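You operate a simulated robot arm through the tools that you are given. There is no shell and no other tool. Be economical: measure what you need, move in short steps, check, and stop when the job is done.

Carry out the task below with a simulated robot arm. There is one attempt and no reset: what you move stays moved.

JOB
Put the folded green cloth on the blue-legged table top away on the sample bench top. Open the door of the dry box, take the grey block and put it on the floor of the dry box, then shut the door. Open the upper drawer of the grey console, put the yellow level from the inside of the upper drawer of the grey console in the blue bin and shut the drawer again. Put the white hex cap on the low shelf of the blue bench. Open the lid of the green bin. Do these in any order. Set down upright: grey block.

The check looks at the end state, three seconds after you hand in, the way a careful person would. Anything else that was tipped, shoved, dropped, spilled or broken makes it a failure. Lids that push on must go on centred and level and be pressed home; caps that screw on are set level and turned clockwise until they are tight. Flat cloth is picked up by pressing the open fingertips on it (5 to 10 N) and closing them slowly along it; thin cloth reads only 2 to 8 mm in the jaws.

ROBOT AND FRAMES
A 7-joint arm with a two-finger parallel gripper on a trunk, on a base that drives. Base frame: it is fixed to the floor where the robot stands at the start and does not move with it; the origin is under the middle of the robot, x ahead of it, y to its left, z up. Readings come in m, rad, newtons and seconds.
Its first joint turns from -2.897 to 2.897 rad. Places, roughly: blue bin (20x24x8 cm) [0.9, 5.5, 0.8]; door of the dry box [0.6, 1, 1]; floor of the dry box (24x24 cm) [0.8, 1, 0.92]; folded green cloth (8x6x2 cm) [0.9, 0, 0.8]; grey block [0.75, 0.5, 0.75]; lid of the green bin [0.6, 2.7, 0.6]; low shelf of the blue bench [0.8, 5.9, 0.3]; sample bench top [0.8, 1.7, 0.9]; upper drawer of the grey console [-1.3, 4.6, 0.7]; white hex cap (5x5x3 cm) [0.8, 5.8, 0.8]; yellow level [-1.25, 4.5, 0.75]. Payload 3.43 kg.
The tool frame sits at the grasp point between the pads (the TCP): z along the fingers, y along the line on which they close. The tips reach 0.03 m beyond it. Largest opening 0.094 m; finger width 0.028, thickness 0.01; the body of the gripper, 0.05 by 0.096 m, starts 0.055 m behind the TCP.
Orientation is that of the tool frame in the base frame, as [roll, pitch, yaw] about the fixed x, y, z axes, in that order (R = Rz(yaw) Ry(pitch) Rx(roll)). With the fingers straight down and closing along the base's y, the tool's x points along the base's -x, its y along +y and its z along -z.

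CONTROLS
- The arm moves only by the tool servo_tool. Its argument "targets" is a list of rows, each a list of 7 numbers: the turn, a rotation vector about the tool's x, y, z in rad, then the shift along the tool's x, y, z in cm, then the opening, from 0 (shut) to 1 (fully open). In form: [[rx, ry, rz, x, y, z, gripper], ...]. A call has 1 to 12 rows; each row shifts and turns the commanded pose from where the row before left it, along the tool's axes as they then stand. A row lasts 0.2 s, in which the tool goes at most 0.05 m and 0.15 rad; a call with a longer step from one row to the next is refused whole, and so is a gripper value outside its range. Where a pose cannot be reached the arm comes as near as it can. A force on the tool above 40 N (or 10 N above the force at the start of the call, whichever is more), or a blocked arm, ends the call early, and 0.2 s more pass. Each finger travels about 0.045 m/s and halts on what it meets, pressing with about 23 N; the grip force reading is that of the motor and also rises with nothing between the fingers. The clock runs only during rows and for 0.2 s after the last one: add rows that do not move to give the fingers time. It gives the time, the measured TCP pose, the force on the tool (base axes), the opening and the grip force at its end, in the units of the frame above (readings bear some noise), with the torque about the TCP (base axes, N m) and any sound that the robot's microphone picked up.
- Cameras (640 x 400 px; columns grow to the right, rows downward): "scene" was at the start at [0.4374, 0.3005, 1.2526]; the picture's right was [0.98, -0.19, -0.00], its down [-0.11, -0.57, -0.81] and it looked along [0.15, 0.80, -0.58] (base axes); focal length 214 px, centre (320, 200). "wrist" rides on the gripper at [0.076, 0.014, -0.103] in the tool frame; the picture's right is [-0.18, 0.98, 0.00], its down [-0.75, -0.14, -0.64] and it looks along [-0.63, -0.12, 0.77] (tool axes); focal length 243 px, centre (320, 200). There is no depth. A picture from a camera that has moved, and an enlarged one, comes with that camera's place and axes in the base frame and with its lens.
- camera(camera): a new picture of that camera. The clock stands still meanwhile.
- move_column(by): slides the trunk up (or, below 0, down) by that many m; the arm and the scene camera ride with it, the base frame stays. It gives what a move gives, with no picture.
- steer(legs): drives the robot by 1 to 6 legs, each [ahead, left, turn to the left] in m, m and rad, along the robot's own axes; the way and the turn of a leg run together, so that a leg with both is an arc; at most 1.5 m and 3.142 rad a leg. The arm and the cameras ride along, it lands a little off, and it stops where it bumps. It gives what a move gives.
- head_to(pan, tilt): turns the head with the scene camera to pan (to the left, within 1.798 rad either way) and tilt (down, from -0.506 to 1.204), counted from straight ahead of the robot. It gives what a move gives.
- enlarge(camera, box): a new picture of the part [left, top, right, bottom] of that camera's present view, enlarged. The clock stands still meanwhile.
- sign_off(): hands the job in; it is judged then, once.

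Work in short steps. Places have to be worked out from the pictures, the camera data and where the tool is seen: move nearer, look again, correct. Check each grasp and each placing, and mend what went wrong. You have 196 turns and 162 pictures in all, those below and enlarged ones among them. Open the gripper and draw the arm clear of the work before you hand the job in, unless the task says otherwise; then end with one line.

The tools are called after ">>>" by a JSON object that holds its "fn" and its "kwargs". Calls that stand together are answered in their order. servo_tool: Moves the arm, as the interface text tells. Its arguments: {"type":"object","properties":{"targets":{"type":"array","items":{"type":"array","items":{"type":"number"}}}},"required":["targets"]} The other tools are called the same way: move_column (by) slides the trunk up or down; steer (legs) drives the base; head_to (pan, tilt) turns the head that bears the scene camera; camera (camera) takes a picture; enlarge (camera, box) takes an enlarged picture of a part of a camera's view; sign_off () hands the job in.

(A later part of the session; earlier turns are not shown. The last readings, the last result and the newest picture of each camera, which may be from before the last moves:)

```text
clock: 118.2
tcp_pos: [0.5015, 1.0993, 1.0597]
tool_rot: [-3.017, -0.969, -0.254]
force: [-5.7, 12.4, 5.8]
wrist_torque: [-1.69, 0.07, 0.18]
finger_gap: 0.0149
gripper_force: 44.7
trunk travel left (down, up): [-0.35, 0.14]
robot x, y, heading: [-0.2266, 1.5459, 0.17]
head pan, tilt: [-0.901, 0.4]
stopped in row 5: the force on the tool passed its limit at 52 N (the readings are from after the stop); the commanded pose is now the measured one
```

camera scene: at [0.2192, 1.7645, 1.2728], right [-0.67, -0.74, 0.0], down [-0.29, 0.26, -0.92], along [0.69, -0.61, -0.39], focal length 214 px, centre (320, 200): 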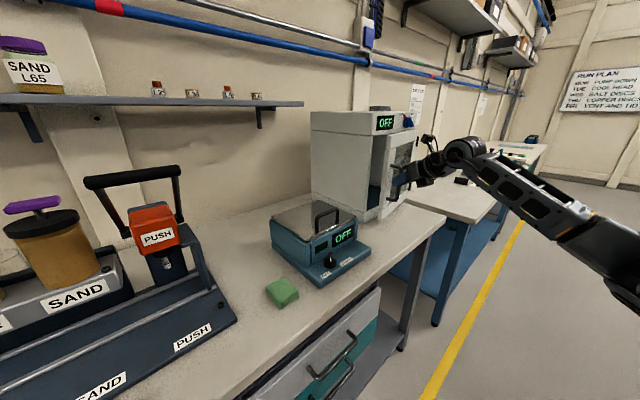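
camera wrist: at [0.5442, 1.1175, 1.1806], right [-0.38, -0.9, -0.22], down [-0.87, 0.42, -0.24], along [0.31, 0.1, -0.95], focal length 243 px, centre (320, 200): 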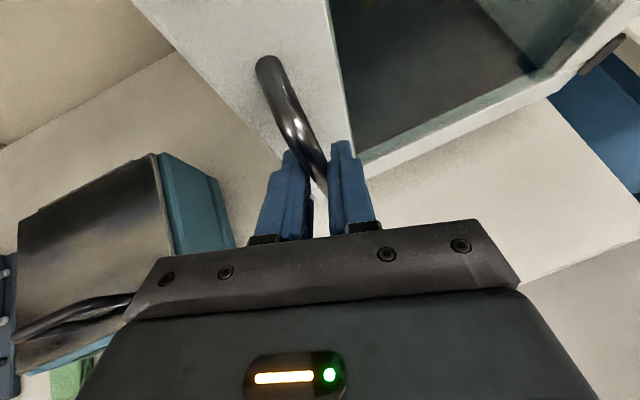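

About 0.37 rad open. Continue.

>>> {"fn": "servo_tool", "kwargs": {"targets": [[0.025, 0, -0.017, -0.36, 0.65, -0.62, 0], [0.025, 0, -0.017, -0.36, 0.68, -0.62, 0], [0.025, 0, -0.017, -0.36, 0.72, -0.6, 0], [0.025, 0, -0.017, -0.36, 0.75, -0.6, 0], [0.025, 0, -0.017, -0.36, 0.78, -0.58, 0], [0.025, 0, -0.017, -0.35, 0.8, -0.56, 0], [0, 0, 0, 0, 0, 0, 0]]}}

>>> {"fn": "camera", "kwargs": {"camera": "scene"}}

```text
clock: 118.8
tcp_pos: [0.4881, 1.0925, 1.0593]
tool_rot: [-3.017, -0.97, -0.197]
force: [-6.8, 12.1, 6.0]
wrist_torque: [-1.71, 0.12, 0.15]
finger_gap: 0.0148
gripper_force: 45.3
trunk travel left (down, up): [-0.35, 0.14]
robot x, y, heading: [-0.2298, 1.5483, 0.167]
head pan, tilt: [-0.901, 0.4]
stopped in row 2: the force on the tool passed its limit at 43 N (the readings are from after the stop); the commanded pose is now the measured one
```

```text
98 pictures are left
camera scene: at [0.2179, 1.7675, 1.2725], right [-0.67, -0.75, 0.0], down [-0.29, 0.26, -0.92], along [0.69, -0.61, -0.39], focal length 214 px, centre (320, 200)
```

scene: 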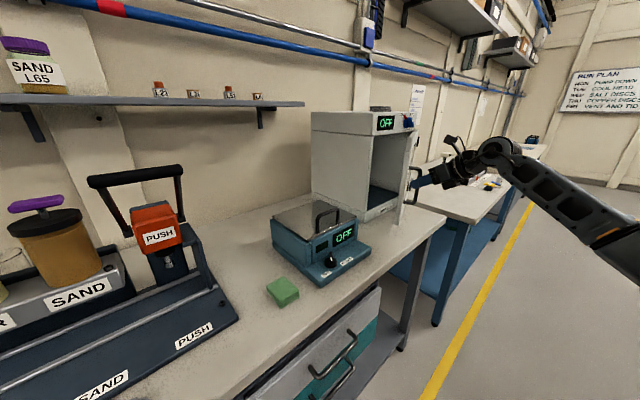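

Door is ~0.45 rad open. I release the handle, back off, and go round the free edge to push it open from inside.

>>> {"fn": "servo_tool", "kwargs": {"targets": [[0, 0, 0, 0, 0, 0, 0.4], [0, 0, 0, 0, 0, 0, 0.5], [0, 0, 0, 0, 0, 0, 0.5], [0, 0, 0, 0, 0, -3, 0.5], [0, 0, 0, 0, 0, -3, 0.5], [0, 0, 0, 0, 0, -3, 0.3], [0, 0, 0, -0.33, -3, -0.11, 0], [0, 0, 0, -0.33, -3, -0.11, 0], [0, 0, 0, -0.33, -3, -0.11, 0], [0, 0, 0, -0.33, -3, -0.11, 0]]}}

>>> {"fn": "camera", "kwargs": {"camera": "scene"}}

>>> {"fn": "camera", "kwargs": {"camera": "wrist"}}

```text
clock: 121.0
tcp_pos: [0.4315, 1.2321, 1.113]
tool_rot: [-3.051, -0.959, -0.123]
force: [-0.8, 0.7, 0.5]
wrist_torque: [0.01, -0.02, -0.01]
finger_gap: 0.0003
gripper_force: 23.1
trunk travel left (down, up): [-0.35, 0.14]
robot x, y, heading: [-0.2288, 1.548, 0.172]
head pan, tilt: [-0.901, 0.4]
```

```text
97 pictures are left
camera scene: at [0.2184, 1.7664, 1.2726], right [-0.67, -0.74, 0.0], down [-0.29, 0.26, -0.92], along [0.69, -0.61, -0.39], focal length 214 px, centre (320, 200)
```

scene: 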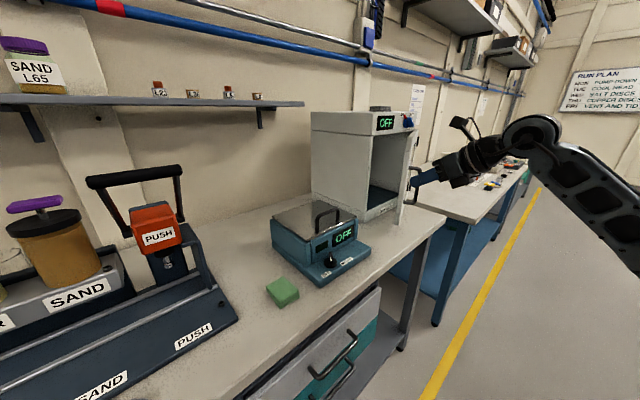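

```text
96 pictures are left
camera wrist: at [0.3906, 1.2137, 1.233], right [-0.15, -0.97, -0.2], down [-0.95, 0.2, -0.24], along [0.28, 0.15, -0.95], focal length 243 px, centre (320, 200)
```

wrist: 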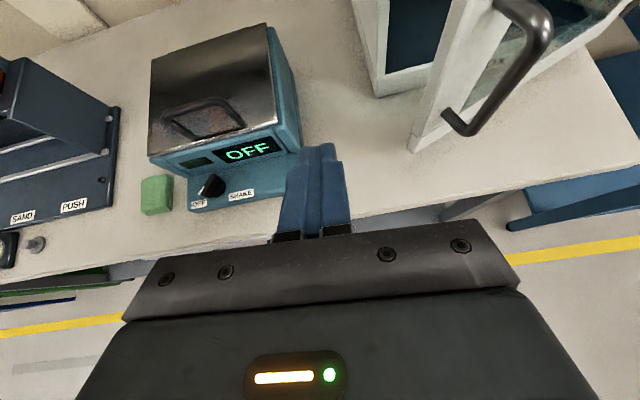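

Door stands at ~25°. I advance beside the gap and push its edge southward.

>>> {"fn": "servo_tool", "kwargs": {"targets": [[0, 0, 0, 0.9, -0.1, 3.3, 0], [0, 0, 0, 0.9, -0.1, 3.3, 0], [0, 0, 0, 0.9, -0.1, 3.3, 0], [0, 0, 0, 0.9, -0.1, 3.3, 0], [0, 0, 0, 0, 3, 0, 0], [0, 0, 0, 0, 3, 0, 0], [0, 0, 0, 0, 2, 0, 0], [0, 0, 0, 0, 2, 0, 0], [0, 0, 0, 0, 2, 0, 0]]}}

>>> {"fn": "camera", "kwargs": {"camera": "wrist"}}

```text
clock: 122.6
tcp_pos: [0.5409, 1.151, 1.0622]
tool_rot: [-3.003, -0.968, -0.19]
force: [-2.7, 9.4, 4.1]
wrist_torque: [-0.17, -0.06, 0.02]
finger_gap: 0.0
gripper_force: 23.1
trunk travel left (down, up): [-0.35, 0.14]
robot x, y, heading: [-0.2324, 1.5459, 0.171]
head pan, tilt: [-0.901, 0.4]
stopped in row 7: the force on the tool passed its limit at 57 N (the readings are from after the stop); the commanded pose is now the measured one
```

```text
95 pictures are left
camera wrist: at [0.4973, 1.1298, 1.1815], right [-0.18, -0.96, -0.23], down [-0.94, 0.23, -0.25], along [0.29, 0.17, -0.94], focal length 243 px, centre (320, 200)
```

wrist: 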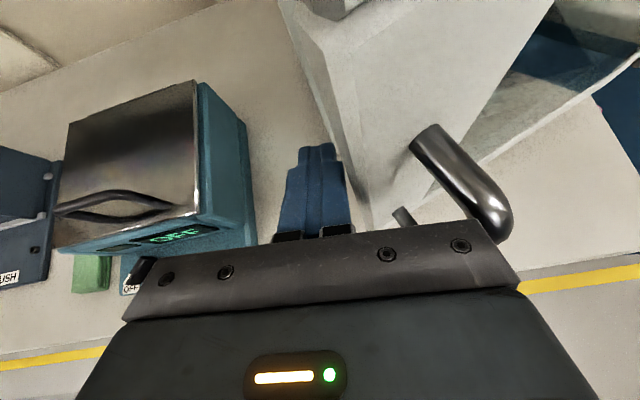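

The finger met the door edge. I back off 2 cm, go 4 cm deeper, then enter behind the door.

>>> {"fn": "servo_tool", "kwargs": {"targets": [[0, 0, 0, -0.2, -2.2, 0, 0], [0, 0, 0, 1.1, -0.2, 1.6, 0], [0, 0, 0, 1.1, -0.2, 1.6, 0], [0, 0, 0, 0.2, 1.5, 0, 0], [0, 0, 0, 0.2, 1.5, 0, 0], [0, 0, 0, 0.1, 1.5, 0, 0]]}}

>>> {"fn": "camera", "kwargs": {"camera": "wrist"}}

>>> {"fn": "enlarge", "kwargs": {"camera": "scene", "box": [300, 90, 480, 240]}}

```text
clock: 123.7
tcp_pos: [0.5837, 1.1646, 1.0627]
tool_rot: [-3.001, -0.966, -0.176]
force: [-4.4, 10.5, 4.8]
wrist_torque: [-0.63, 0.03, -0.57]
finger_gap: 0.0
gripper_force: 22.9
trunk travel left (down, up): [-0.35, 0.14]
robot x, y, heading: [-0.2286, 1.5465, 0.17]
head pan, tilt: [-0.901, 0.4]
stopped in row 5: the force on the tool passed its limit at 54 N (the readings are from after the stop); the commanded pose is now the measured one
```

```text
94 pictures are left
camera wrist: at [0.5416, 1.1422, 1.1827], right [-0.16, -0.96, -0.23], down [-0.94, 0.22, -0.25], along [0.29, 0.18, -0.94], focal length 243 px, centre (320, 200)
```

wrist: 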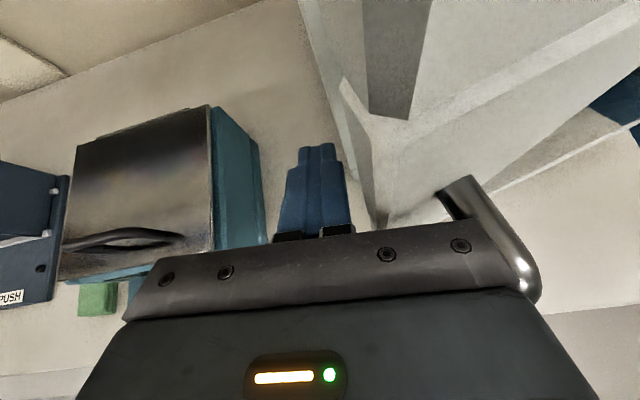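

```text
2.67 times, centred on (390, 165) of scene
camera zoom: at [0.2174, 1.7688, 1.2726], right [-0.67, -0.75, 0.0], down [-0.29, 0.26, -0.92], along [0.69, -0.61, -0.39], focal length 572 px, centre (133, 293)
```

zoom: 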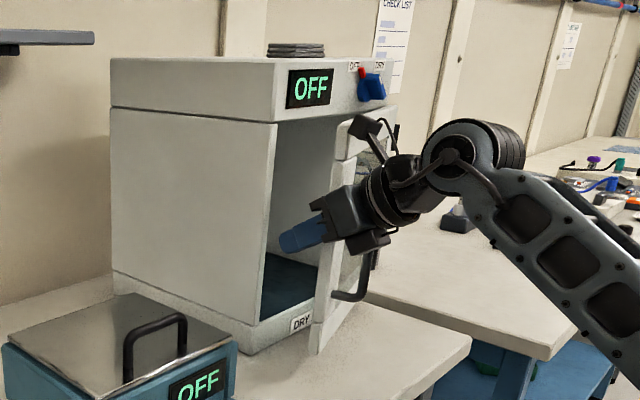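

The gripper body, not the finger, meets the door edge. I back off and swing the tool to point south-east (about -70°) so the fingers can reach behind the door.

>>> {"fn": "servo_tool", "kwargs": {"targets": [[0, 0, 0, -0.4, -3, 0, 0], [0, 0, 0, -0.4, -3, -0.5, 0], [0, 0, 0, -0.4, -2, -0.5, 0], [-0.112, 0.011, 0.077, 0, 0, 0, 0], [-0.112, 0.011, 0.077, 0, 0, 0, 0], [-0.112, 0.011, 0.077, 0, 0, 0, 0], [-0.112, 0.011, 0.077, 0, 0, 0, 0], [-0.112, 0.011, 0.077, 0, 0, 0, 0], [-0.112, 0.011, 0.077, 0, 0, 0, 0], [-0.112, 0.011, 0.077, 0, 0, 0, 0], [-0.112, 0.011, 0.077, 0, 0, 0, 0], [-0.112, 0.011, 0.077, 0, 0, 0, 0]]}}

>>> {"fn": "camera", "kwargs": {"camera": "wrist"}}

>>> {"fn": "enlarge", "kwargs": {"camera": "scene", "box": [300, 90, 480, 240]}}

```text
clock: 126.3
tcp_pos: [0.5731, 1.2422, 1.0651]
tool_rot: [-3.0, -0.963, -1.411]
force: [0.7, 0.2, 0.5]
wrist_torque: [-0.01, -0.03, 0.02]
finger_gap: 0.0
gripper_force: 22.9
trunk travel left (down, up): [-0.35, 0.14]
robot x, y, heading: [-0.2296, 1.5489, 0.169]
head pan, tilt: [-0.901, 0.4]
```

```text
92 pictures are left
camera wrist: at [0.5389, 1.2748, 1.1848], right [-0.96, -0.17, -0.23], down [-0.11, 0.96, -0.25], along [0.26, -0.21, -0.94], focal length 243 px, centre (320, 200)
```

wrist: 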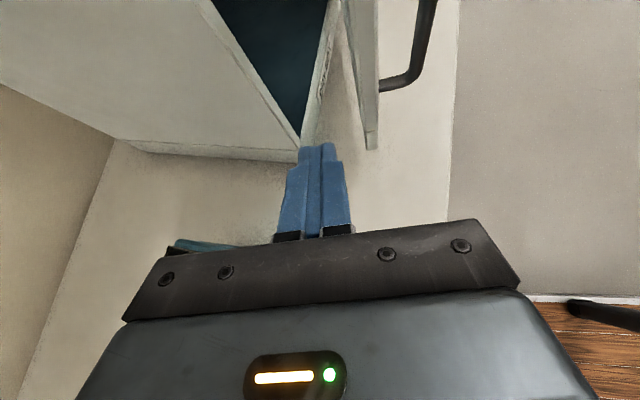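

```text
2.67 times, centred on (390, 165) of scene
camera zoom: at [0.2176, 1.7677, 1.2726], right [-0.67, -0.75, 0.0], down [-0.29, 0.26, -0.92], along [0.69, -0.61, -0.39], focal length 572 px, centre (133, 293)
```

zoom: 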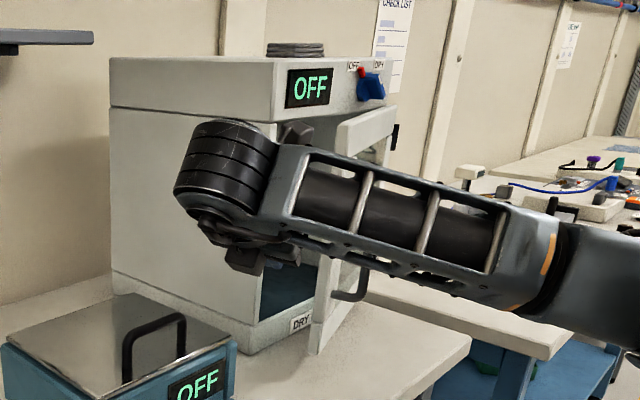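

Clear view of the gap: the fingers are lined up with it. I advance 12 cm into it.

>>> {"fn": "servo_tool", "kwargs": {"targets": [[0, 0, 0, 0, 0, 3, 0], [0, 0, 0, 0, 0, 3, 0], [0, 0, 0, 0, 0, 2, 0], [0, 0, 0, 0, 0, 2, 0], [0, 0, 0, 0, 0, 2, 0], [0, 0, 0, 0, 0, 0, 0]]}}

>>> {"fn": "camera", "kwargs": {"camera": "wrist"}}

```text
clock: 127.7
tcp_pos: [0.6051, 1.1509, 0.9964]
tool_rot: [-3.001, -0.964, -1.406]
force: [-0.5, 0.2, 0.1]
wrist_torque: [0.01, -0.03, -0.01]
finger_gap: 0.0
gripper_force: 23.1
trunk travel left (down, up): [-0.35, 0.14]
robot x, y, heading: [-0.2301, 1.5465, 0.169]
head pan, tilt: [-0.901, 0.4]
```

```text
90 pictures are left
camera wrist: at [0.57, 1.1835, 1.1153], right [-0.96, -0.17, -0.23], down [-0.11, 0.96, -0.24], along [0.26, -0.21, -0.94], focal length 243 px, centre (320, 200)
```

wrist: 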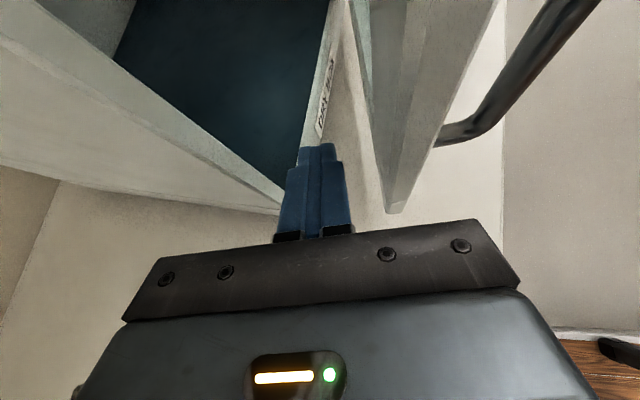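

The fingers are behind the door. I push it outward (-x, slightly -y).

>>> {"fn": "servo_tool", "kwargs": {"targets": [[0, 0, 0, 0, 2, -0.23, 0], [0, 0, 0, 0, 2, -0.23, 0], [0, 0, 0, 0, 2, -0.23, 0], [0, 0, 0, 0, 2, 0, 0], [0, 0, 0, 0, 2, 0, 0], [0, 0, 0, 0, 2, 0.3, 0]]}}

>>> {"fn": "camera", "kwargs": {"camera": "wrist"}}

```text
clock: 129.1
tcp_pos: [0.4879, 1.1197, 0.9895]
tool_rot: [-3.0, -0.964, -1.405]
force: [1.1, 0.2, 0.0]
wrist_torque: [0.01, 0.0, 0.0]
finger_gap: 0.0001
gripper_force: 23.3
trunk travel left (down, up): [-0.35, 0.14]
robot x, y, heading: [-0.2266, 1.5487, 0.167]
head pan, tilt: [-0.901, 0.4]
```

```text
89 pictures are left
camera wrist: at [0.454, 1.1516, 1.1097], right [-0.96, -0.17, -0.23], down [-0.11, 0.96, -0.24], along [0.26, -0.21, -0.94], focal length 243 px, centre (320, 200)
```

wrist: 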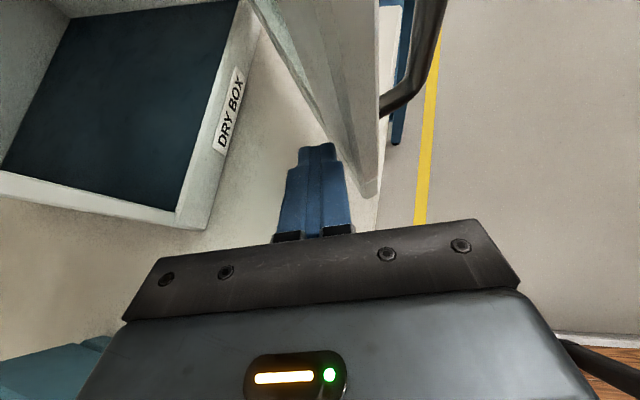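

Working well. I continue the push round to about 90°.

>>> {"fn": "servo_tool", "kwargs": {"targets": [[0, 0, 0, 1, 2, 1.15, 0], [0, 0, 0, 1, 2, 1.15, 0], [0, 0, 0, 1, 2, 1.15, 0], [0, 0, 0, 1, 2, 1.15, 0], [0, 0, 0, 1.35, 1.2, 1.8, 0], [0, 0, 0, 1.35, 1.2, 1.8, 0], [0, 0, 0, 1.35, 1.2, 1.8, 0], [0, 0, 0, 1.35, 1.2, 1.8, 0]]}}

>>> {"fn": "camera", "kwargs": {"camera": "wrist"}}

>>> {"fn": "camera", "kwargs": {"camera": "scene"}}

```text
clock: 130.9
tcp_pos: [0.4101, 0.9402, 0.9865]
tool_rot: [-3.0, -0.962, -1.406]
force: [-0.1, -0.1, 0.0]
wrist_torque: [0.01, 0.01, 0.03]
finger_gap: 0.0001
gripper_force: 23.0
trunk travel left (down, up): [-0.35, 0.14]
robot x, y, heading: [-0.2307, 1.5413, 0.176]
head pan, tilt: [-0.901, 0.4]
```

```text
88 pictures are left
camera wrist: at [0.3752, 0.9729, 1.1058], right [-0.96, -0.17, -0.23], down [-0.11, 0.96, -0.24], along [0.26, -0.21, -0.94], focal length 243 px, centre (320, 200)
```

wrist: 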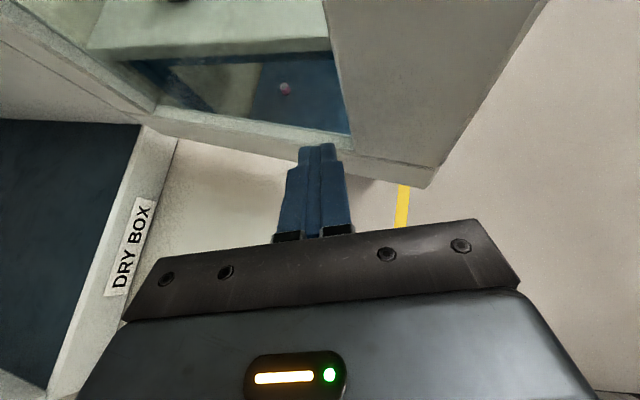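

```text
87 pictures are left
camera scene: at [0.2177, 1.7681, 1.2726], right [-0.67, -0.75, 0.0], down [-0.29, 0.26, -0.92], along [0.69, -0.61, -0.39], focal length 214 px, centre (320, 200)
```

scene: 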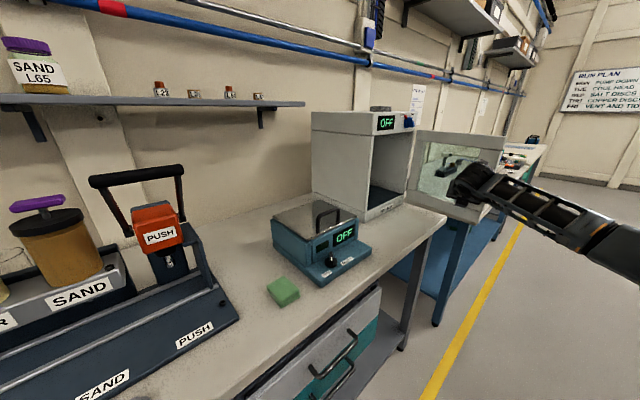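

Door ~80° open. I push a little further past 90°.

>>> {"fn": "servo_tool", "kwargs": {"targets": [[0, 0, 0, 1.12, 0.55, 1.56, 0], [0, 0, 0, 1.12, 0.55, 1.56, 0], [0, 0, 0, 1.12, 0.55, 1.56, 0], [0, 0, 0, 1.12, 0.55, 1.56, 0], [0, 0, 0, 1.12, 0.55, 1.56, 0], [0, 0, 0, 0, 0, 0, 0]]}}

>>> {"fn": "camera", "kwargs": {"camera": "scene"}}

```text
clock: 132.3
tcp_pos: [0.4092, 0.8408, 0.9885]
tool_rot: [-3.0, -0.964, -1.405]
force: [-0.1, 0.2, 1.3]
wrist_torque: [0.01, 0.02, 0.01]
finger_gap: 0.0
gripper_force: 23.2
trunk travel left (down, up): [-0.35, 0.14]
robot x, y, heading: [-0.2295, 1.5447, 0.169]
head pan, tilt: [-0.901, 0.4]
```

```text
86 pictures are left
camera scene: at [0.2177, 1.768, 1.2726], right [-0.67, -0.75, 0.0], down [-0.29, 0.26, -0.92], along [0.69, -0.61, -0.39], focal length 214 px, centre (320, 200)
```

scene: 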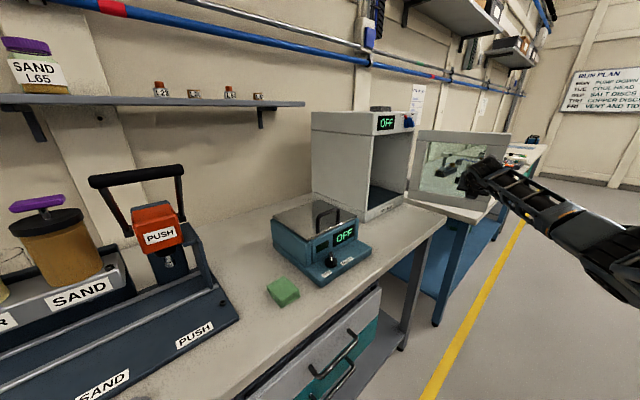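

Door is past 90°. I retract the arm north-west, turn the robot right so that the arm trails into the aisle, and drive south for the block.

>>> {"fn": "servo_tool", "kwargs": {"targets": [[0, 0, 0, -1.1, 0.9, -3.6, 0], [0, 0, 0, -1.1, 0.9, -3.6, 0], [0, 0, 0, -1.1, 0.9, -3.6, 0], [0, 0, 0, -1.1, 0.9, -3.6, 0], [0, 0, 0, -1.1, 0.9, -3.6, 0.5]]}}

>>> {"fn": "steer", "kwargs": {"legs": [[0, 0, -1.0]]}}

>>> {"fn": "head_to", "kwargs": {"pan": -0.6, "tilt": 0.5}}

>>> {"fn": "camera", "kwargs": {"camera": "scene"}}

```text
clock: 133.7
tcp_pos: [0.3435, 1.0111, 1.0466]
tool_rot: [-3.024, -0.974, -1.331]
force: [0.6, 0.4, 0.9]
wrist_torque: [0.02, 0.0, 0.01]
finger_gap: 0.0472
gripper_force: 0.1
trunk travel left (down, up): [-0.35, 0.14]
robot x, y, heading: [-0.2355, 1.5458, 0.173]
head pan, tilt: [-0.901, 0.4]
stopped in row 5: the arm was blocked; the commanded pose is now the measured one
```

```text
clock: 136.6
tcp_pos: [-0.3778, 0.7769, 1.0476]
tool_rot: [-3.023, -0.975, -2.34]
force: [1.0, 0.4, 0.3]
wrist_torque: [-0.02, 0.02, -0.02]
finger_gap: 0.0467
gripper_force: 0.0
trunk travel left (down, up): [-0.35, 0.14]
robot x, y, heading: [-0.2281, 1.5484, -0.838]
head pan, tilt: [-0.901, 0.4]
```

```text
clock: 137.4
tcp_pos: [-0.3806, 0.7764, 1.0484]
tool_rot: [-3.025, -0.974, -2.343]
force: [0.3, 0.3, 0.6]
wrist_torque: [-0.01, -0.04, 0.02]
finger_gap: 0.047
gripper_force: 0.1
trunk travel left (down, up): [-0.35, 0.14]
robot x, y, heading: [-0.2259, 1.5462, -0.839]
head pan, tilt: [-0.6, 0.499]
```

```text
85 pictures are left
camera scene: at [0.2236, 1.2852, 1.2635], right [-0.99, -0.13, 0.0], down [-0.06, 0.47, -0.88], along [0.11, -0.87, -0.48], focal length 214 px, centre (320, 200)
```

scene: 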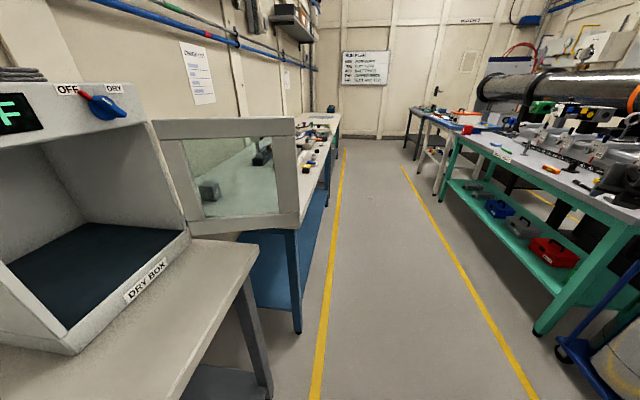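

I drive south along the aisle clear of the door, then turn left to face the table.

>>> {"fn": "steer", "kwargs": {"legs": [[0.891, -0.872, 0], [0, 0, 1.64]]}}

>>> {"fn": "head_to", "kwargs": {"pan": -0.9, "tilt": 0.5}}

>>> {"fn": "camera", "kwargs": {"camera": "scene"}}

```text
clock: 147.7
tcp_pos: [0.5051, 0.2408, 1.0481]
tool_rot: [-3.025, -0.975, -0.665]
force: [0.8, 0.2, -1.2]
wrist_torque: [-0.01, -0.01, -0.02]
finger_gap: 0.0471
gripper_force: 0.0
trunk travel left (down, up): [-0.35, 0.14]
robot x, y, heading: [-0.2764, 0.3121, 0.838]
head pan, tilt: [-0.6, 0.499]
```

```text
clock: 148.5
tcp_pos: [0.5049, 0.2407, 1.0482]
tool_rot: [-3.024, -0.974, -0.664]
force: [-0.5, 0.5, 0.6]
wrist_torque: [0.01, -0.01, 0.0]
finger_gap: 0.047
gripper_force: 0.0
trunk travel left (down, up): [-0.35, 0.14]
robot x, y, heading: [-0.2718, 0.3111, 0.833]
head pan, tilt: [-0.901, 0.499]
```

```text
84 pictures are left
camera scene: at [-0.064, 0.7601, 1.2634], right [-0.06, -1.0, 0.0], down [-0.48, 0.03, -0.88], along [0.88, -0.05, -0.48], focal length 214 px, centre (320, 200)
```

scene: 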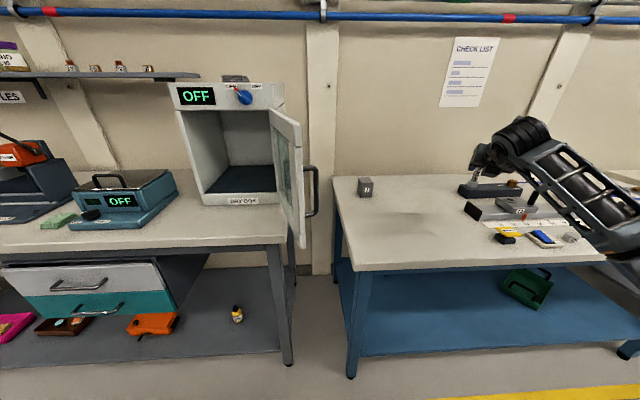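

Block centre triangulates to about (0.82, 0.496, 0.84), ~7 cm cube. I drive a bit closer and level/turn the tool to point along +x.

>>> {"fn": "steer", "kwargs": {"legs": [[0.1, -0.11, 0]]}}

>>> {"fn": "servo_tool", "kwargs": {"targets": [[-0.117, 0, 0, 0, 0, -1, 1], [0.11, 0, -0.075, 0, -3, -0.5, 1], [0.11, 0, -0.075, 0, -3, -0.5, 1], [0.11, 0, -0.075, 0, -3, -0.5, 1], [0.11, 0, -0.075, 0, -3, -0.5, 1], [0.11, 0, -0.075, 0, -3, -0.5, 1], [0, 0, 0, 0, -3, 0, 1], [0, 0, 0, 0, -3, 0, 1]]}}

>>> {"fn": "camera", "kwargs": {"camera": "wrist"}}

>>> {"fn": "camera", "kwargs": {"camera": "scene"}}

```text
clock: 149.8
tcp_pos: [0.6554, 0.2408, 1.0482]
tool_rot: [-3.024, -0.972, -0.668]
force: [-0.6, -0.1, 0.2]
wrist_torque: [0.03, -0.03, 0.03]
finger_gap: 0.0469
gripper_force: 0.2
trunk travel left (down, up): [-0.35, 0.14]
robot x, y, heading: [-0.1271, 0.3121, 0.835]
head pan, tilt: [-0.901, 0.499]
```

```text
clock: 151.6
tcp_pos: [0.6865, 0.4507, 1.0688]
tool_rot: [-3.14, -0.974, 0.001]
force: [-0.6, -0.5, 0.1]
wrist_torque: [0.01, 0.01, 0.0]
finger_gap: 0.0941
gripper_force: 0.1
trunk travel left (down, up): [-0.35, 0.14]
robot x, y, heading: [-0.1287, 0.3092, 0.836]
head pan, tilt: [-0.901, 0.499]
```

```text
83 pictures are left
camera wrist: at [0.6446, 0.4355, 1.1888], right [-0.1, -0.98, -0.15], down [-0.95, 0.14, -0.26], along [0.28, 0.12, -0.95], focal length 243 px, centre (320, 200)
```

wrist: 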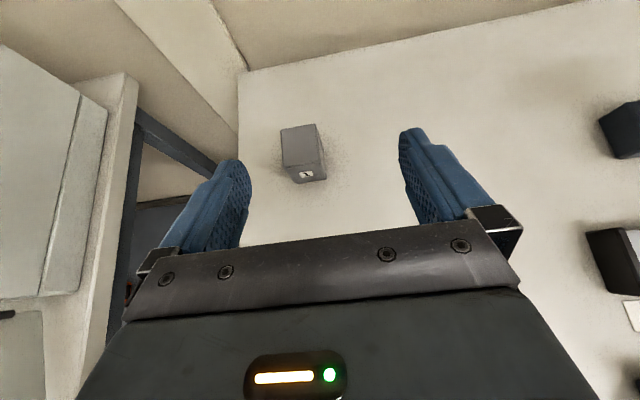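

```text
82 pictures are left
camera scene: at [0.0873, 0.761, 1.2636], right [-0.06, -1.0, 0.0], down [-0.48, 0.03, -0.88], along [0.88, -0.06, -0.48], focal length 214 px, centre (320, 200)
```

scene: 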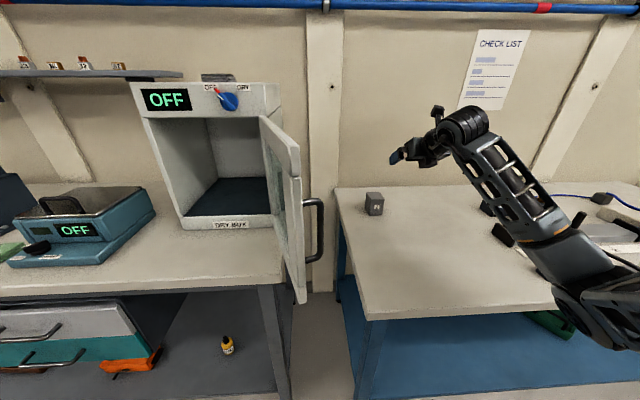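

Tool is level. Block: centre (0.83, 0.498), about 5 cm wide, top z≈0.85. I move to a pre-grasp point 9 cm behind it.

>>> {"fn": "servo_tool", "kwargs": {"targets": [[0, 0, 0, -2.2, -0.94, 3.06, 1], [0, 0, 0, -2.2, -0.94, 3.06, 1], [0, 0, 0, -2.2, -0.94, 3.06, 1], [0, 0, 0, -2.2, -0.94, 3.06, 1], [0, 0, 0, -2.2, -0.94, 3.06, 1], [0, 0, 0, 0, 0, 0, 1]]}}

>>> {"fn": "camera", "kwargs": {"camera": "wrist"}}

>>> {"fn": "enlarge", "kwargs": {"camera": "scene", "box": [320, 140, 480, 240]}}

```text
clock: 153.0
tcp_pos: [0.7357, 0.4879, 0.9229]
tool_rot: [3.14, -0.973, 0.001]
force: [-0.1, 0.1, 0.2]
wrist_torque: [0.0, 0.0, 0.04]
finger_gap: 0.0942
gripper_force: 0.1
out of reach, approached as far as the arm can: row 5
trunk travel left (down, up): [-0.35, 0.14]
robot x, y, heading: [-0.1254, 0.3116, 0.841]
head pan, tilt: [-0.901, 0.499]
```

```text
81 pictures are left
camera wrist: at [0.6947, 0.4734, 1.0446], right [-0.1, -0.98, -0.15], down [-0.95, 0.14, -0.26], along [0.28, 0.12, -0.95], focal length 243 px, centre (320, 200)
```

wrist: 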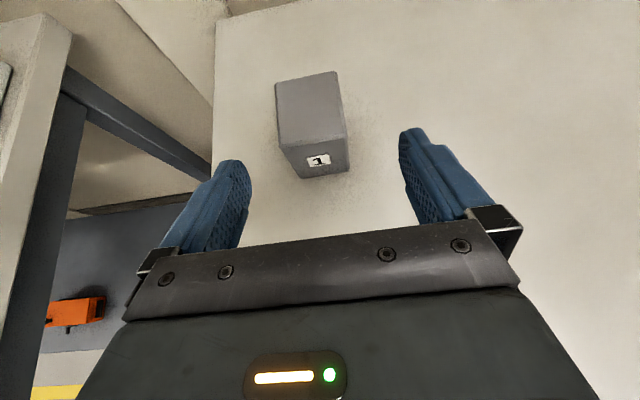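

```text
4.00 times, centred on (400, 190) of scene
camera zoom: at [0.0872, 0.7614, 1.2634], right [-0.06, -1.0, 0.0], down [-0.48, 0.03, -0.88], along [0.88, -0.06, -0.48], focal length 858 px, centre (0, 240)
```

zoom: 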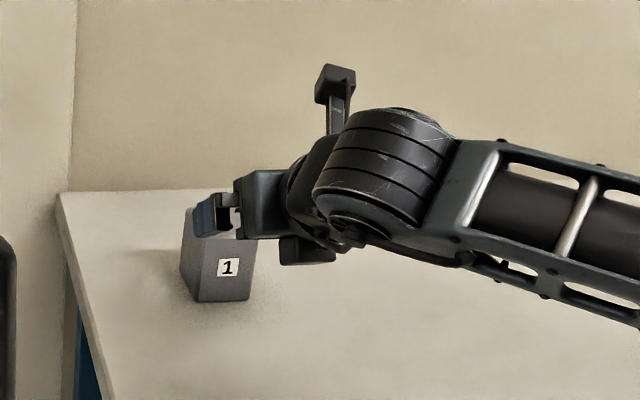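

Low reach is limited by the arm, so I lower the trunk 6 cm. Block centre refined to (0.828, 0.497, 0.835).

>>> {"fn": "move_column", "kwargs": {"by": -0.06}}

>>> {"fn": "servo_tool", "kwargs": {"targets": [[0, 0, 0, 0.6, -0.45, 2.2, 1], [0, 0, 0, 0.6, -0.45, 2.2, 1], [0, 0, 0, 0.6, 0, 2.2, 1], [0, 0, 0, 0.5, 0, 2.0, 1], [0, 0, 0, 0, 0, 0, 1]]}}

>>> {"fn": "camera", "kwargs": {"camera": "wrist"}}

```text
clock: 154.0
tcp_pos: [0.7367, 0.4887, 0.8644]
tool_rot: [3.138, -0.974, 0.002]
force: [-0.7, -0.9, -0.3]
wrist_torque: [0.01, 0.01, -0.02]
finger_gap: 0.094
gripper_force: 0.0
trunk travel left (down, up): [-0.29, 0.2]
robot x, y, heading: [-0.1284, 0.3086, 0.838]
head pan, tilt: [-0.901, 0.499]
```

```text
clock: 155.2
tcp_pos: [0.821, 0.4974, 0.8347]
tool_rot: [3.14, -0.973, 0.003]
force: [-0.9, -0.7, -0.1]
wrist_torque: [0.01, -0.02, 0.0]
finger_gap: 0.0941
gripper_force: 0.0
trunk travel left (down, up): [-0.29, 0.2]
robot x, y, heading: [-0.1207, 0.3111, 0.837]
head pan, tilt: [-0.901, 0.499]
```

```text
79 pictures are left
camera wrist: at [0.7786, 0.4825, 0.9557], right [-0.1, -0.98, -0.15], down [-0.95, 0.14, -0.26], along [0.28, 0.12, -0.95], focal length 243 px, centre (320, 200)
```

wrist: 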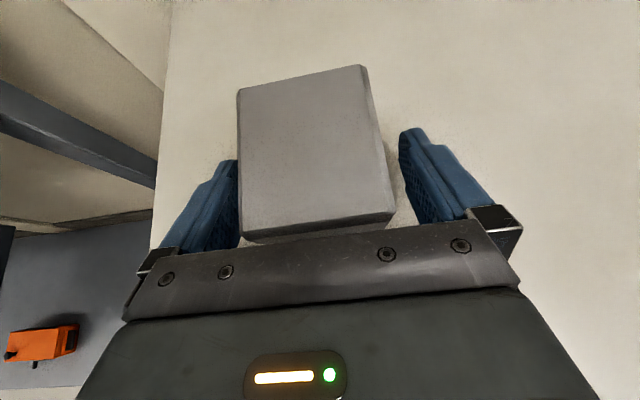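

Block is between the fingers. Close.

>>> {"fn": "servo_tool", "kwargs": {"targets": [[0, 0, 0, 0, 0, 0, 0.75], [0, 0, 0, 0, 0, 0, 0.55], [0, 0, 0, 0, 0, 0, 0.4], [0, 0, 0, 0, 0, 0, 0.2], [0, 0, 0, 0, 0, 0, 0], [0, 0, 0, 0, 0, 0, 0]]}}

>>> {"fn": "camera", "kwargs": {"camera": "wrist"}}

```text
clock: 156.6
tcp_pos: [0.8204, 0.498, 0.8349]
tool_rot: [3.139, -0.971, 0.001]
force: [-0.4, -0.5, 0.2]
wrist_torque: [-0.06, -0.05, 0.02]
finger_gap: 0.0604
gripper_force: 22.8
trunk travel left (down, up): [-0.29, 0.2]
robot x, y, heading: [-0.1293, 0.3105, 0.835]
head pan, tilt: [-0.901, 0.499]
```

```text
78 pictures are left
camera wrist: at [0.7785, 0.4825, 0.9559], right [-0.1, -0.98, -0.15], down [-0.95, 0.14, -0.26], along [0.28, 0.12, -0.95], focal length 243 px, centre (320, 200)
```

wrist: 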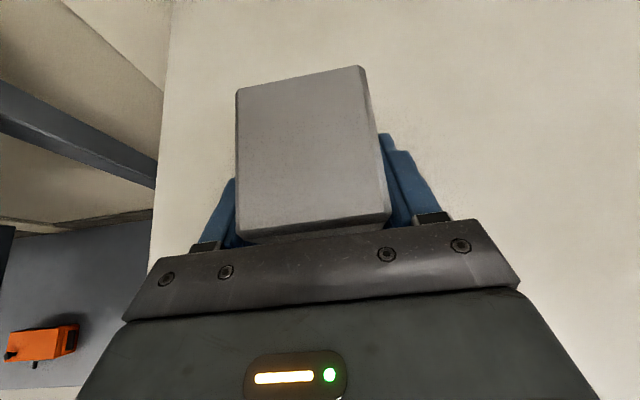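

Gripped at 60 mm. Lift with the trunk.

>>> {"fn": "move_column", "kwargs": {"by": 0.06}}

>>> {"fn": "move_column", "kwargs": {"by": 0.13}}

>>> {"fn": "camera", "kwargs": {"camera": "wrist"}}

>>> {"fn": "camera", "kwargs": {"camera": "scene"}}

```text
clock: 157.6
tcp_pos: [0.8204, 0.4975, 0.8945]
tool_rot: [3.141, -0.973, 0.001]
force: [0.3, 0.0, -2.1]
wrist_torque: [-0.02, 0.0, 0.02]
finger_gap: 0.0605
gripper_force: 22.6
trunk travel left (down, up): [-0.35, 0.14]
robot x, y, heading: [-0.1272, 0.3093, 0.84]
head pan, tilt: [-0.901, 0.499]
```

```text
clock: 159.2
tcp_pos: [0.8202, 0.4961, 1.0239]
tool_rot: [3.138, -0.971, 0.002]
force: [-0.7, -0.6, -4.1]
wrist_torque: [-0.01, -0.01, 0.01]
finger_gap: 0.0601
gripper_force: 22.8
trunk travel left (down, up): [-0.48, 0.01]
robot x, y, heading: [-0.1287, 0.313, 0.841]
head pan, tilt: [-0.901, 0.499]
```

```text
77 pictures are left
camera wrist: at [0.7786, 0.4826, 1.1456], right [-0.1, -0.98, -0.15], down [-0.95, 0.14, -0.26], along [0.28, 0.12, -0.95], focal length 243 px, centre (320, 200)
```

wrist: 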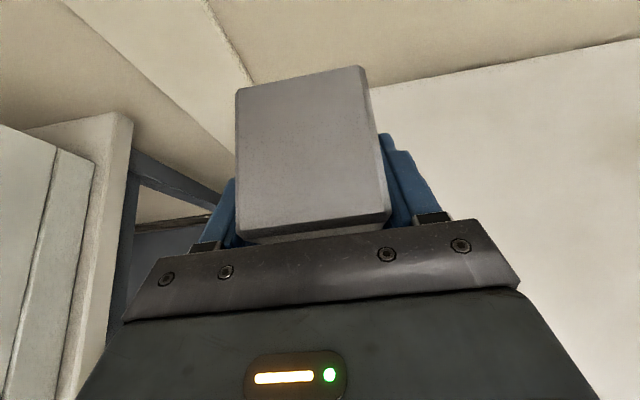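

```text
76 pictures are left
camera scene: at [0.0873, 0.7615, 1.3934], right [-0.06, -1.0, 0.0], down [-0.48, 0.03, -0.88], along [0.88, -0.06, -0.48], focal length 214 px, centre (320, 200)
```

scene: 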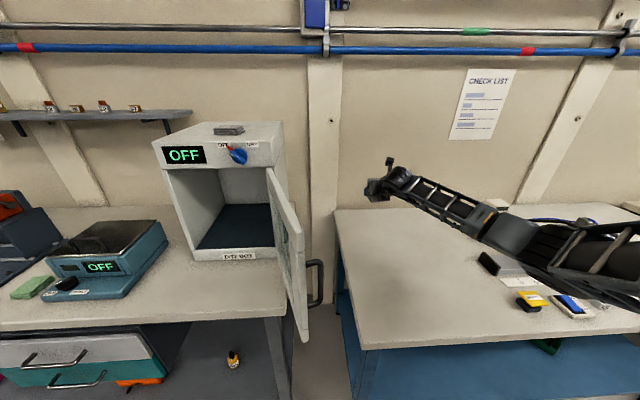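

Block held securely. I retract it toward the robot for transport.

>>> {"fn": "servo_tool", "kwargs": {"targets": [[0, 0, 0, -2, 0.8, -3, 0], [0, 0, 0, -2, 0.8, -3, 0], [0, 0, 0, -2, 0.8, -3, 0], [0, 0, 0, -2, 0.8, -3, 0], [0, 0, 0, -2, 0.8, -3, 0], [0, 0, 0, -1.5, 0.8, -2, 0]]}}

>>> {"fn": "steer", "kwargs": {"legs": [[0.05, 0.14, 0], [0, 0, -1.64]]}}

```text
clock: 160.6
tcp_pos: [0.6727, 0.4187, 0.9784]
tool_rot: [-3.14, -0.972, 0.001]
force: [0.5, -0.3, -2.9]
wrist_torque: [0.05, 0.01, 0.04]
finger_gap: 0.0603
gripper_force: 22.8
out of reach, approached as far as the arm can: row 2, 3, 4, 5, 6
trunk travel left (down, up): [-0.48, 0.01]
robot x, y, heading: [-0.1254, 0.3082, 0.841]
head pan, tilt: [-0.901, 0.499]
```

```text
clock: 166.0
tcp_pos: [-0.1525, -0.3622, 0.9768]
tool_rot: [-3.137, -0.973, -1.651]
force: [-0.6, 0.3, -3.0]
wrist_torque: [0.0, 0.02, -0.01]
finger_gap: 0.0605
gripper_force: 22.7
trunk travel left (down, up): [-0.48, 0.01]
robot x, y, heading: [-0.1952, 0.4415, -0.812]
head pan, tilt: [-0.901, 0.499]
```

Now drive back north along the aisle and turn left to bring the block in front of the box.

>>> {"fn": "steer", "kwargs": {"legs": [[-0.858, 0.709, 0], [0, 0, 0.98]]}}

>>> {"fn": "head_to", "kwargs": {"pan": -0.85, "tilt": 0.5}}

>>> {"fn": "camera", "kwargs": {"camera": "scene"}}

>>> {"fn": "camera", "kwargs": {"camera": "wrist"}}

```text
clock: 174.1
tcp_pos: [0.4195, 1.1136, 0.9773]
tool_rot: [-3.138, -0.971, -0.688]
force: [-0.1, -0.8, -1.9]
wrist_torque: [0.0, 0.02, 0.0]
finger_gap: 0.0601
gripper_force: 22.9
trunk travel left (down, up): [-0.48, 0.01]
robot x, y, heading: [-0.2643, 1.5346, 0.153]
head pan, tilt: [-0.901, 0.499]
```

```text
clock: 174.7
tcp_pos: [0.4204, 1.114, 0.9768]
tool_rot: [-3.139, -0.972, -0.688]
force: [-0.6, -0.1, -2.1]
wrist_torque: [0.0, 0.03, 0.02]
finger_gap: 0.0606
gripper_force: 22.8
trunk travel left (down, up): [-0.48, 0.01]
robot x, y, heading: [-0.2625, 1.5336, 0.147]
head pan, tilt: [-0.85, 0.499]
```

```text
75 pictures are left
camera scene: at [0.1889, 1.7514, 1.3934], right [-0.65, -0.76, 0.0], down [-0.37, 0.31, -0.88], along [0.67, -0.57, -0.48], focal length 214 px, centre (320, 200)
```

scene: 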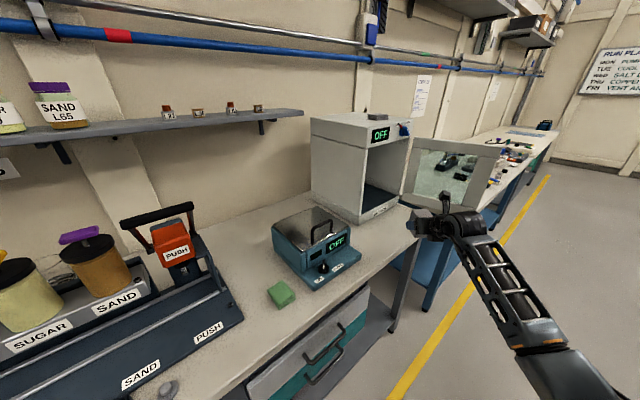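

```text
74 pictures are left
camera wrist: at [0.3788, 1.1288, 1.0982], right [-0.7, -0.7, -0.15], down [-0.65, 0.71, -0.26], along [0.29, -0.08, -0.95], focal length 243 px, centre (320, 200)
```

wrist: 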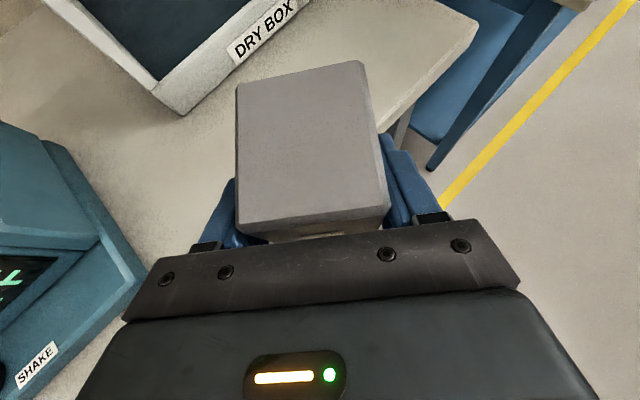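

Floor lip z≈0.917, block bottom at ≈0.942. I drive slightly nearer, and turn the tool to point more squarely into the opening.

>>> {"fn": "steer", "kwargs": {"legs": [[0.117, -0.098, 0]]}}

>>> {"fn": "servo_tool", "kwargs": {"targets": [[0.11, 0, -0.075, 0, 0, -0.5, 0], [0.11, 0, -0.075, 0, 0, -0.5, 0], [0.11, 0, -0.075, 0, 0, 0, 0], [0, 0, 0, 1, 0, 0, 0]]}}

>>> {"fn": "camera", "kwargs": {"camera": "scene"}}

>>> {"fn": "camera", "kwargs": {"camera": "wrist"}}

```text
clock: 176.1
tcp_pos: [0.5511, 1.0355, 0.9774]
tool_rot: [-3.138, -0.975, -0.688]
force: [-0.3, 0.6, -2.6]
wrist_torque: [0.0, 0.01, 0.03]
finger_gap: 0.0604
gripper_force: 23.0
trunk travel left (down, up): [-0.48, 0.01]
robot x, y, heading: [-0.1321, 1.4545, 0.148]
head pan, tilt: [-0.85, 0.499]
```

```text
clock: 177.1
tcp_pos: [0.5493, 1.0387, 0.991]
tool_rot: [-3.141, -0.972, -0.287]
force: [0.3, -0.7, -2.7]
wrist_torque: [-0.01, -0.01, 0.01]
finger_gap: 0.0603
gripper_force: 22.3
trunk travel left (down, up): [-0.48, 0.01]
robot x, y, heading: [-0.1344, 1.4571, 0.149]
head pan, tilt: [-0.85, 0.499]
```

```text
73 pictures are left
camera scene: at [0.3194, 1.6729, 1.3934], right [-0.65, -0.76, 0.0], down [-0.37, 0.31, -0.88], along [0.67, -0.57, -0.48], focal length 214 px, centre (320, 200)
```

scene: 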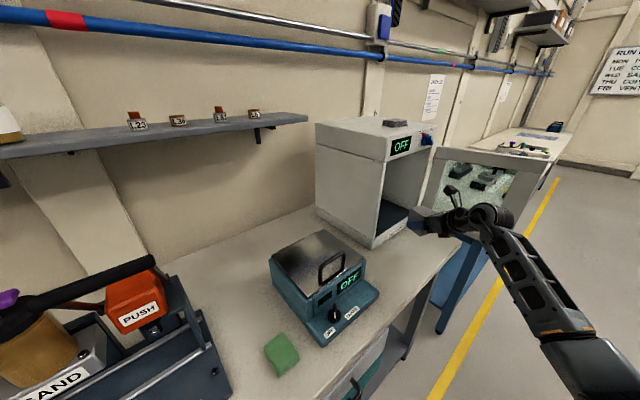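

```text
72 pictures are left
camera wrist: at [0.5046, 1.0365, 1.1126], right [-0.38, -0.91, -0.15], down [-0.88, 0.4, -0.26], along [0.3, 0.04, -0.95], focal length 243 px, centre (320, 200)
```

wrist: 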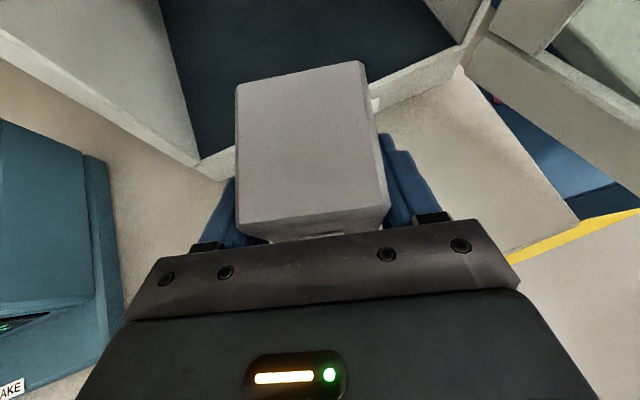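

Lined up with the opening. I move in along +x in steps.

>>> {"fn": "servo_tool", "kwargs": {"targets": [[0, 0, 0, 2.17, -0.33, 3.2, 0], [0, 0, 0, 2.17, -0.33, 3.2, 0], [0, 0, 0, 2.17, -0.33, 3.2, 0], [0, 0, 0, 0, 0, 0, 0]]}}

>>> {"fn": "camera", "kwargs": {"camera": "wrist"}}

>>> {"fn": "enlarge", "kwargs": {"camera": "scene", "box": [300, 110, 540, 260]}}

```text
clock: 178.1
tcp_pos: [0.6617, 1.0153, 0.9917]
tool_rot: [-3.139, -0.972, -0.288]
force: [-0.4, -1.0, -1.8]
wrist_torque: [0.0, 0.01, 0.0]
finger_gap: 0.0605
gripper_force: 23.0
trunk travel left (down, up): [-0.48, 0.01]
robot x, y, heading: [-0.134, 1.4568, 0.147]
head pan, tilt: [-0.85, 0.499]
```

```text
71 pictures are left
camera wrist: at [0.618, 1.0131, 1.1124], right [-0.38, -0.91, -0.15], down [-0.88, 0.41, -0.26], along [0.3, 0.04, -0.95], focal length 243 px, centre (320, 200)
```

wrist: 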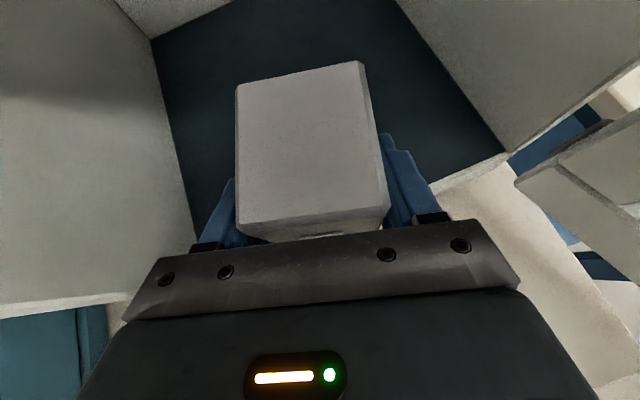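

```text
2.67 times, centred on (420, 185) of scene
camera zoom: at [0.3195, 1.673, 1.3934], right [-0.65, -0.76, 0.0], down [-0.37, 0.31, -0.88], along [0.67, -0.57, -0.48], focal length 572 px, centre (53, 240)
```

zoom: 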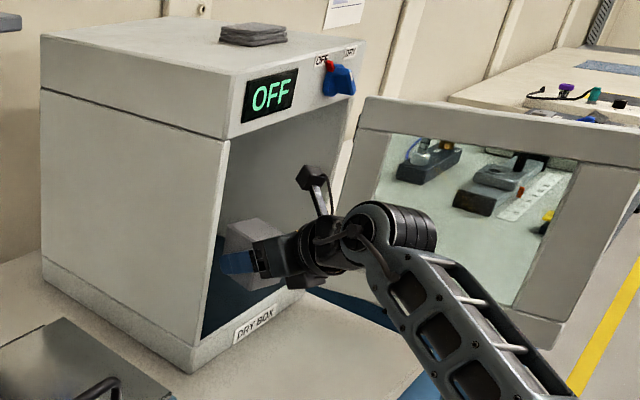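

Fits well. I go 8 cm further in.

>>> {"fn": "servo_tool", "kwargs": {"targets": [[0, 0, 0, 1.45, -0.75, 2.1, 0], [0, 0, 0, 1.45, -0.75, 2.1, 0], [0, 0, 0, 1.45, -0.75, 2.1, 0], [0, 0, 0, 0, 0, 0, 0]]}}

>>> {"fn": "camera", "kwargs": {"camera": "wrist"}}

>>> {"fn": "enlarge", "kwargs": {"camera": "scene", "box": [300, 110, 540, 260]}}

```text
clock: 179.1
tcp_pos: [0.7411, 1.0128, 0.9906]
tool_rot: [-3.137, -0.975, -0.288]
force: [0.0, -0.2, -2.2]
wrist_torque: [0.01, -0.02, 0.01]
finger_gap: 0.0603
gripper_force: 23.0
trunk travel left (down, up): [-0.48, 0.01]
robot x, y, heading: [-0.1332, 1.4584, 0.148]
head pan, tilt: [-0.85, 0.499]
```

```text
69 pictures are left
camera wrist: at [0.6961, 1.0114, 1.1118], right [-0.38, -0.91, -0.15], down [-0.88, 0.41, -0.26], along [0.3, 0.04, -0.95], focal length 243 px, centre (320, 200)
```

wrist: 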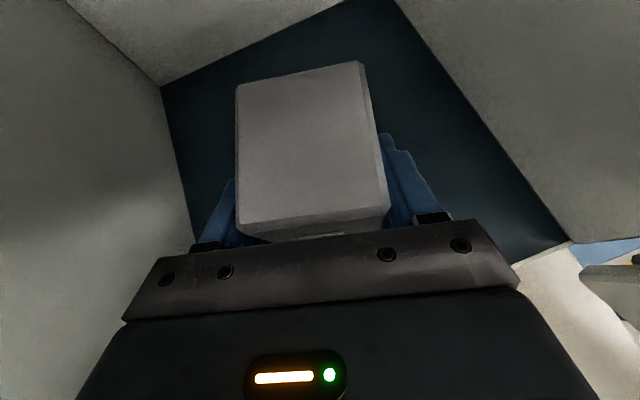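

```text
2.67 times, centred on (420, 185) of scene
camera zoom: at [0.3195, 1.6729, 1.3934], right [-0.65, -0.76, 0.0], down [-0.37, 0.31, -0.88], along [0.67, -0.57, -0.48], focal length 572 px, centre (53, 240)
```

zoom: 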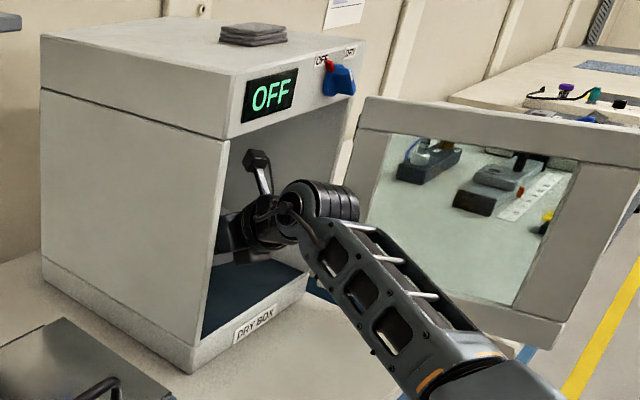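

I lower the block onto the floor, watching force.

>>> {"fn": "servo_tool", "kwargs": {"targets": [[0, 0, 0, -0.83, 0, 0.56, 0], [0, 0, 0, -0.83, 0, 0.56, 0], [0, 0, 0, -0.83, 0, 0.56, 0], [0, 0, 0, -0.4, 0, 0.28, 0], [0, 0, 0, 0, 0, 0, 0]]}}

```text
clock: 180.3
tcp_pos: [0.7423, 1.0151, 0.957]
tool_rot: [-3.138, -0.974, -0.289]
force: [-0.6, -0.1, -2.3]
wrist_torque: [0.02, 0.02, 0.03]
finger_gap: 0.0601
gripper_force: 23.1
trunk travel left (down, up): [-0.48, 0.01]
robot x, y, heading: [-0.1339, 1.4582, 0.147]
head pan, tilt: [-0.85, 0.499]
```

>>> {"fn": "servo_tool", "kwargs": {"targets": [[0, 0, 0, -0.33, 0, 0.22, 0], [0, 0, 0, -0.33, 0, 0.22, 0], [0, 0, 0, -0.33, 0, 0.22, 0], [0, 0, 0, -0.33, 0, 0.22, 0], [0, 0, 0, 0, 0, 0, 0]]}}

>>> {"fn": "camera", "kwargs": {"camera": "wrist"}}

```text
clock: 181.5
tcp_pos: [0.7432, 1.0151, 0.9453]
tool_rot: [3.14, -0.979, -0.284]
force: [-0.1, 0.6, 19.7]
wrist_torque: [0.16, 0.37, 0.0]
finger_gap: 0.0604
gripper_force: 23.1
trunk travel left (down, up): [-0.48, 0.01]
robot x, y, heading: [-0.1339, 1.4588, 0.148]
head pan, tilt: [-0.85, 0.499]
```

```text
67 pictures are left
camera wrist: at [0.6974, 1.0127, 1.0655], right [-0.38, -0.91, -0.15], down [-0.87, 0.4, -0.27], along [0.31, 0.03, -0.95], focal length 243 px, centre (320, 200)
```

wrist: 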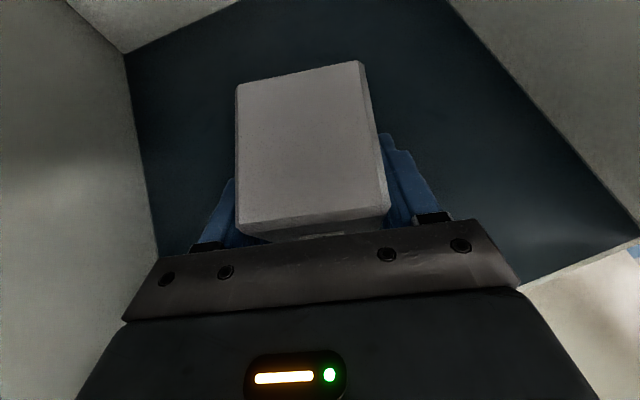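

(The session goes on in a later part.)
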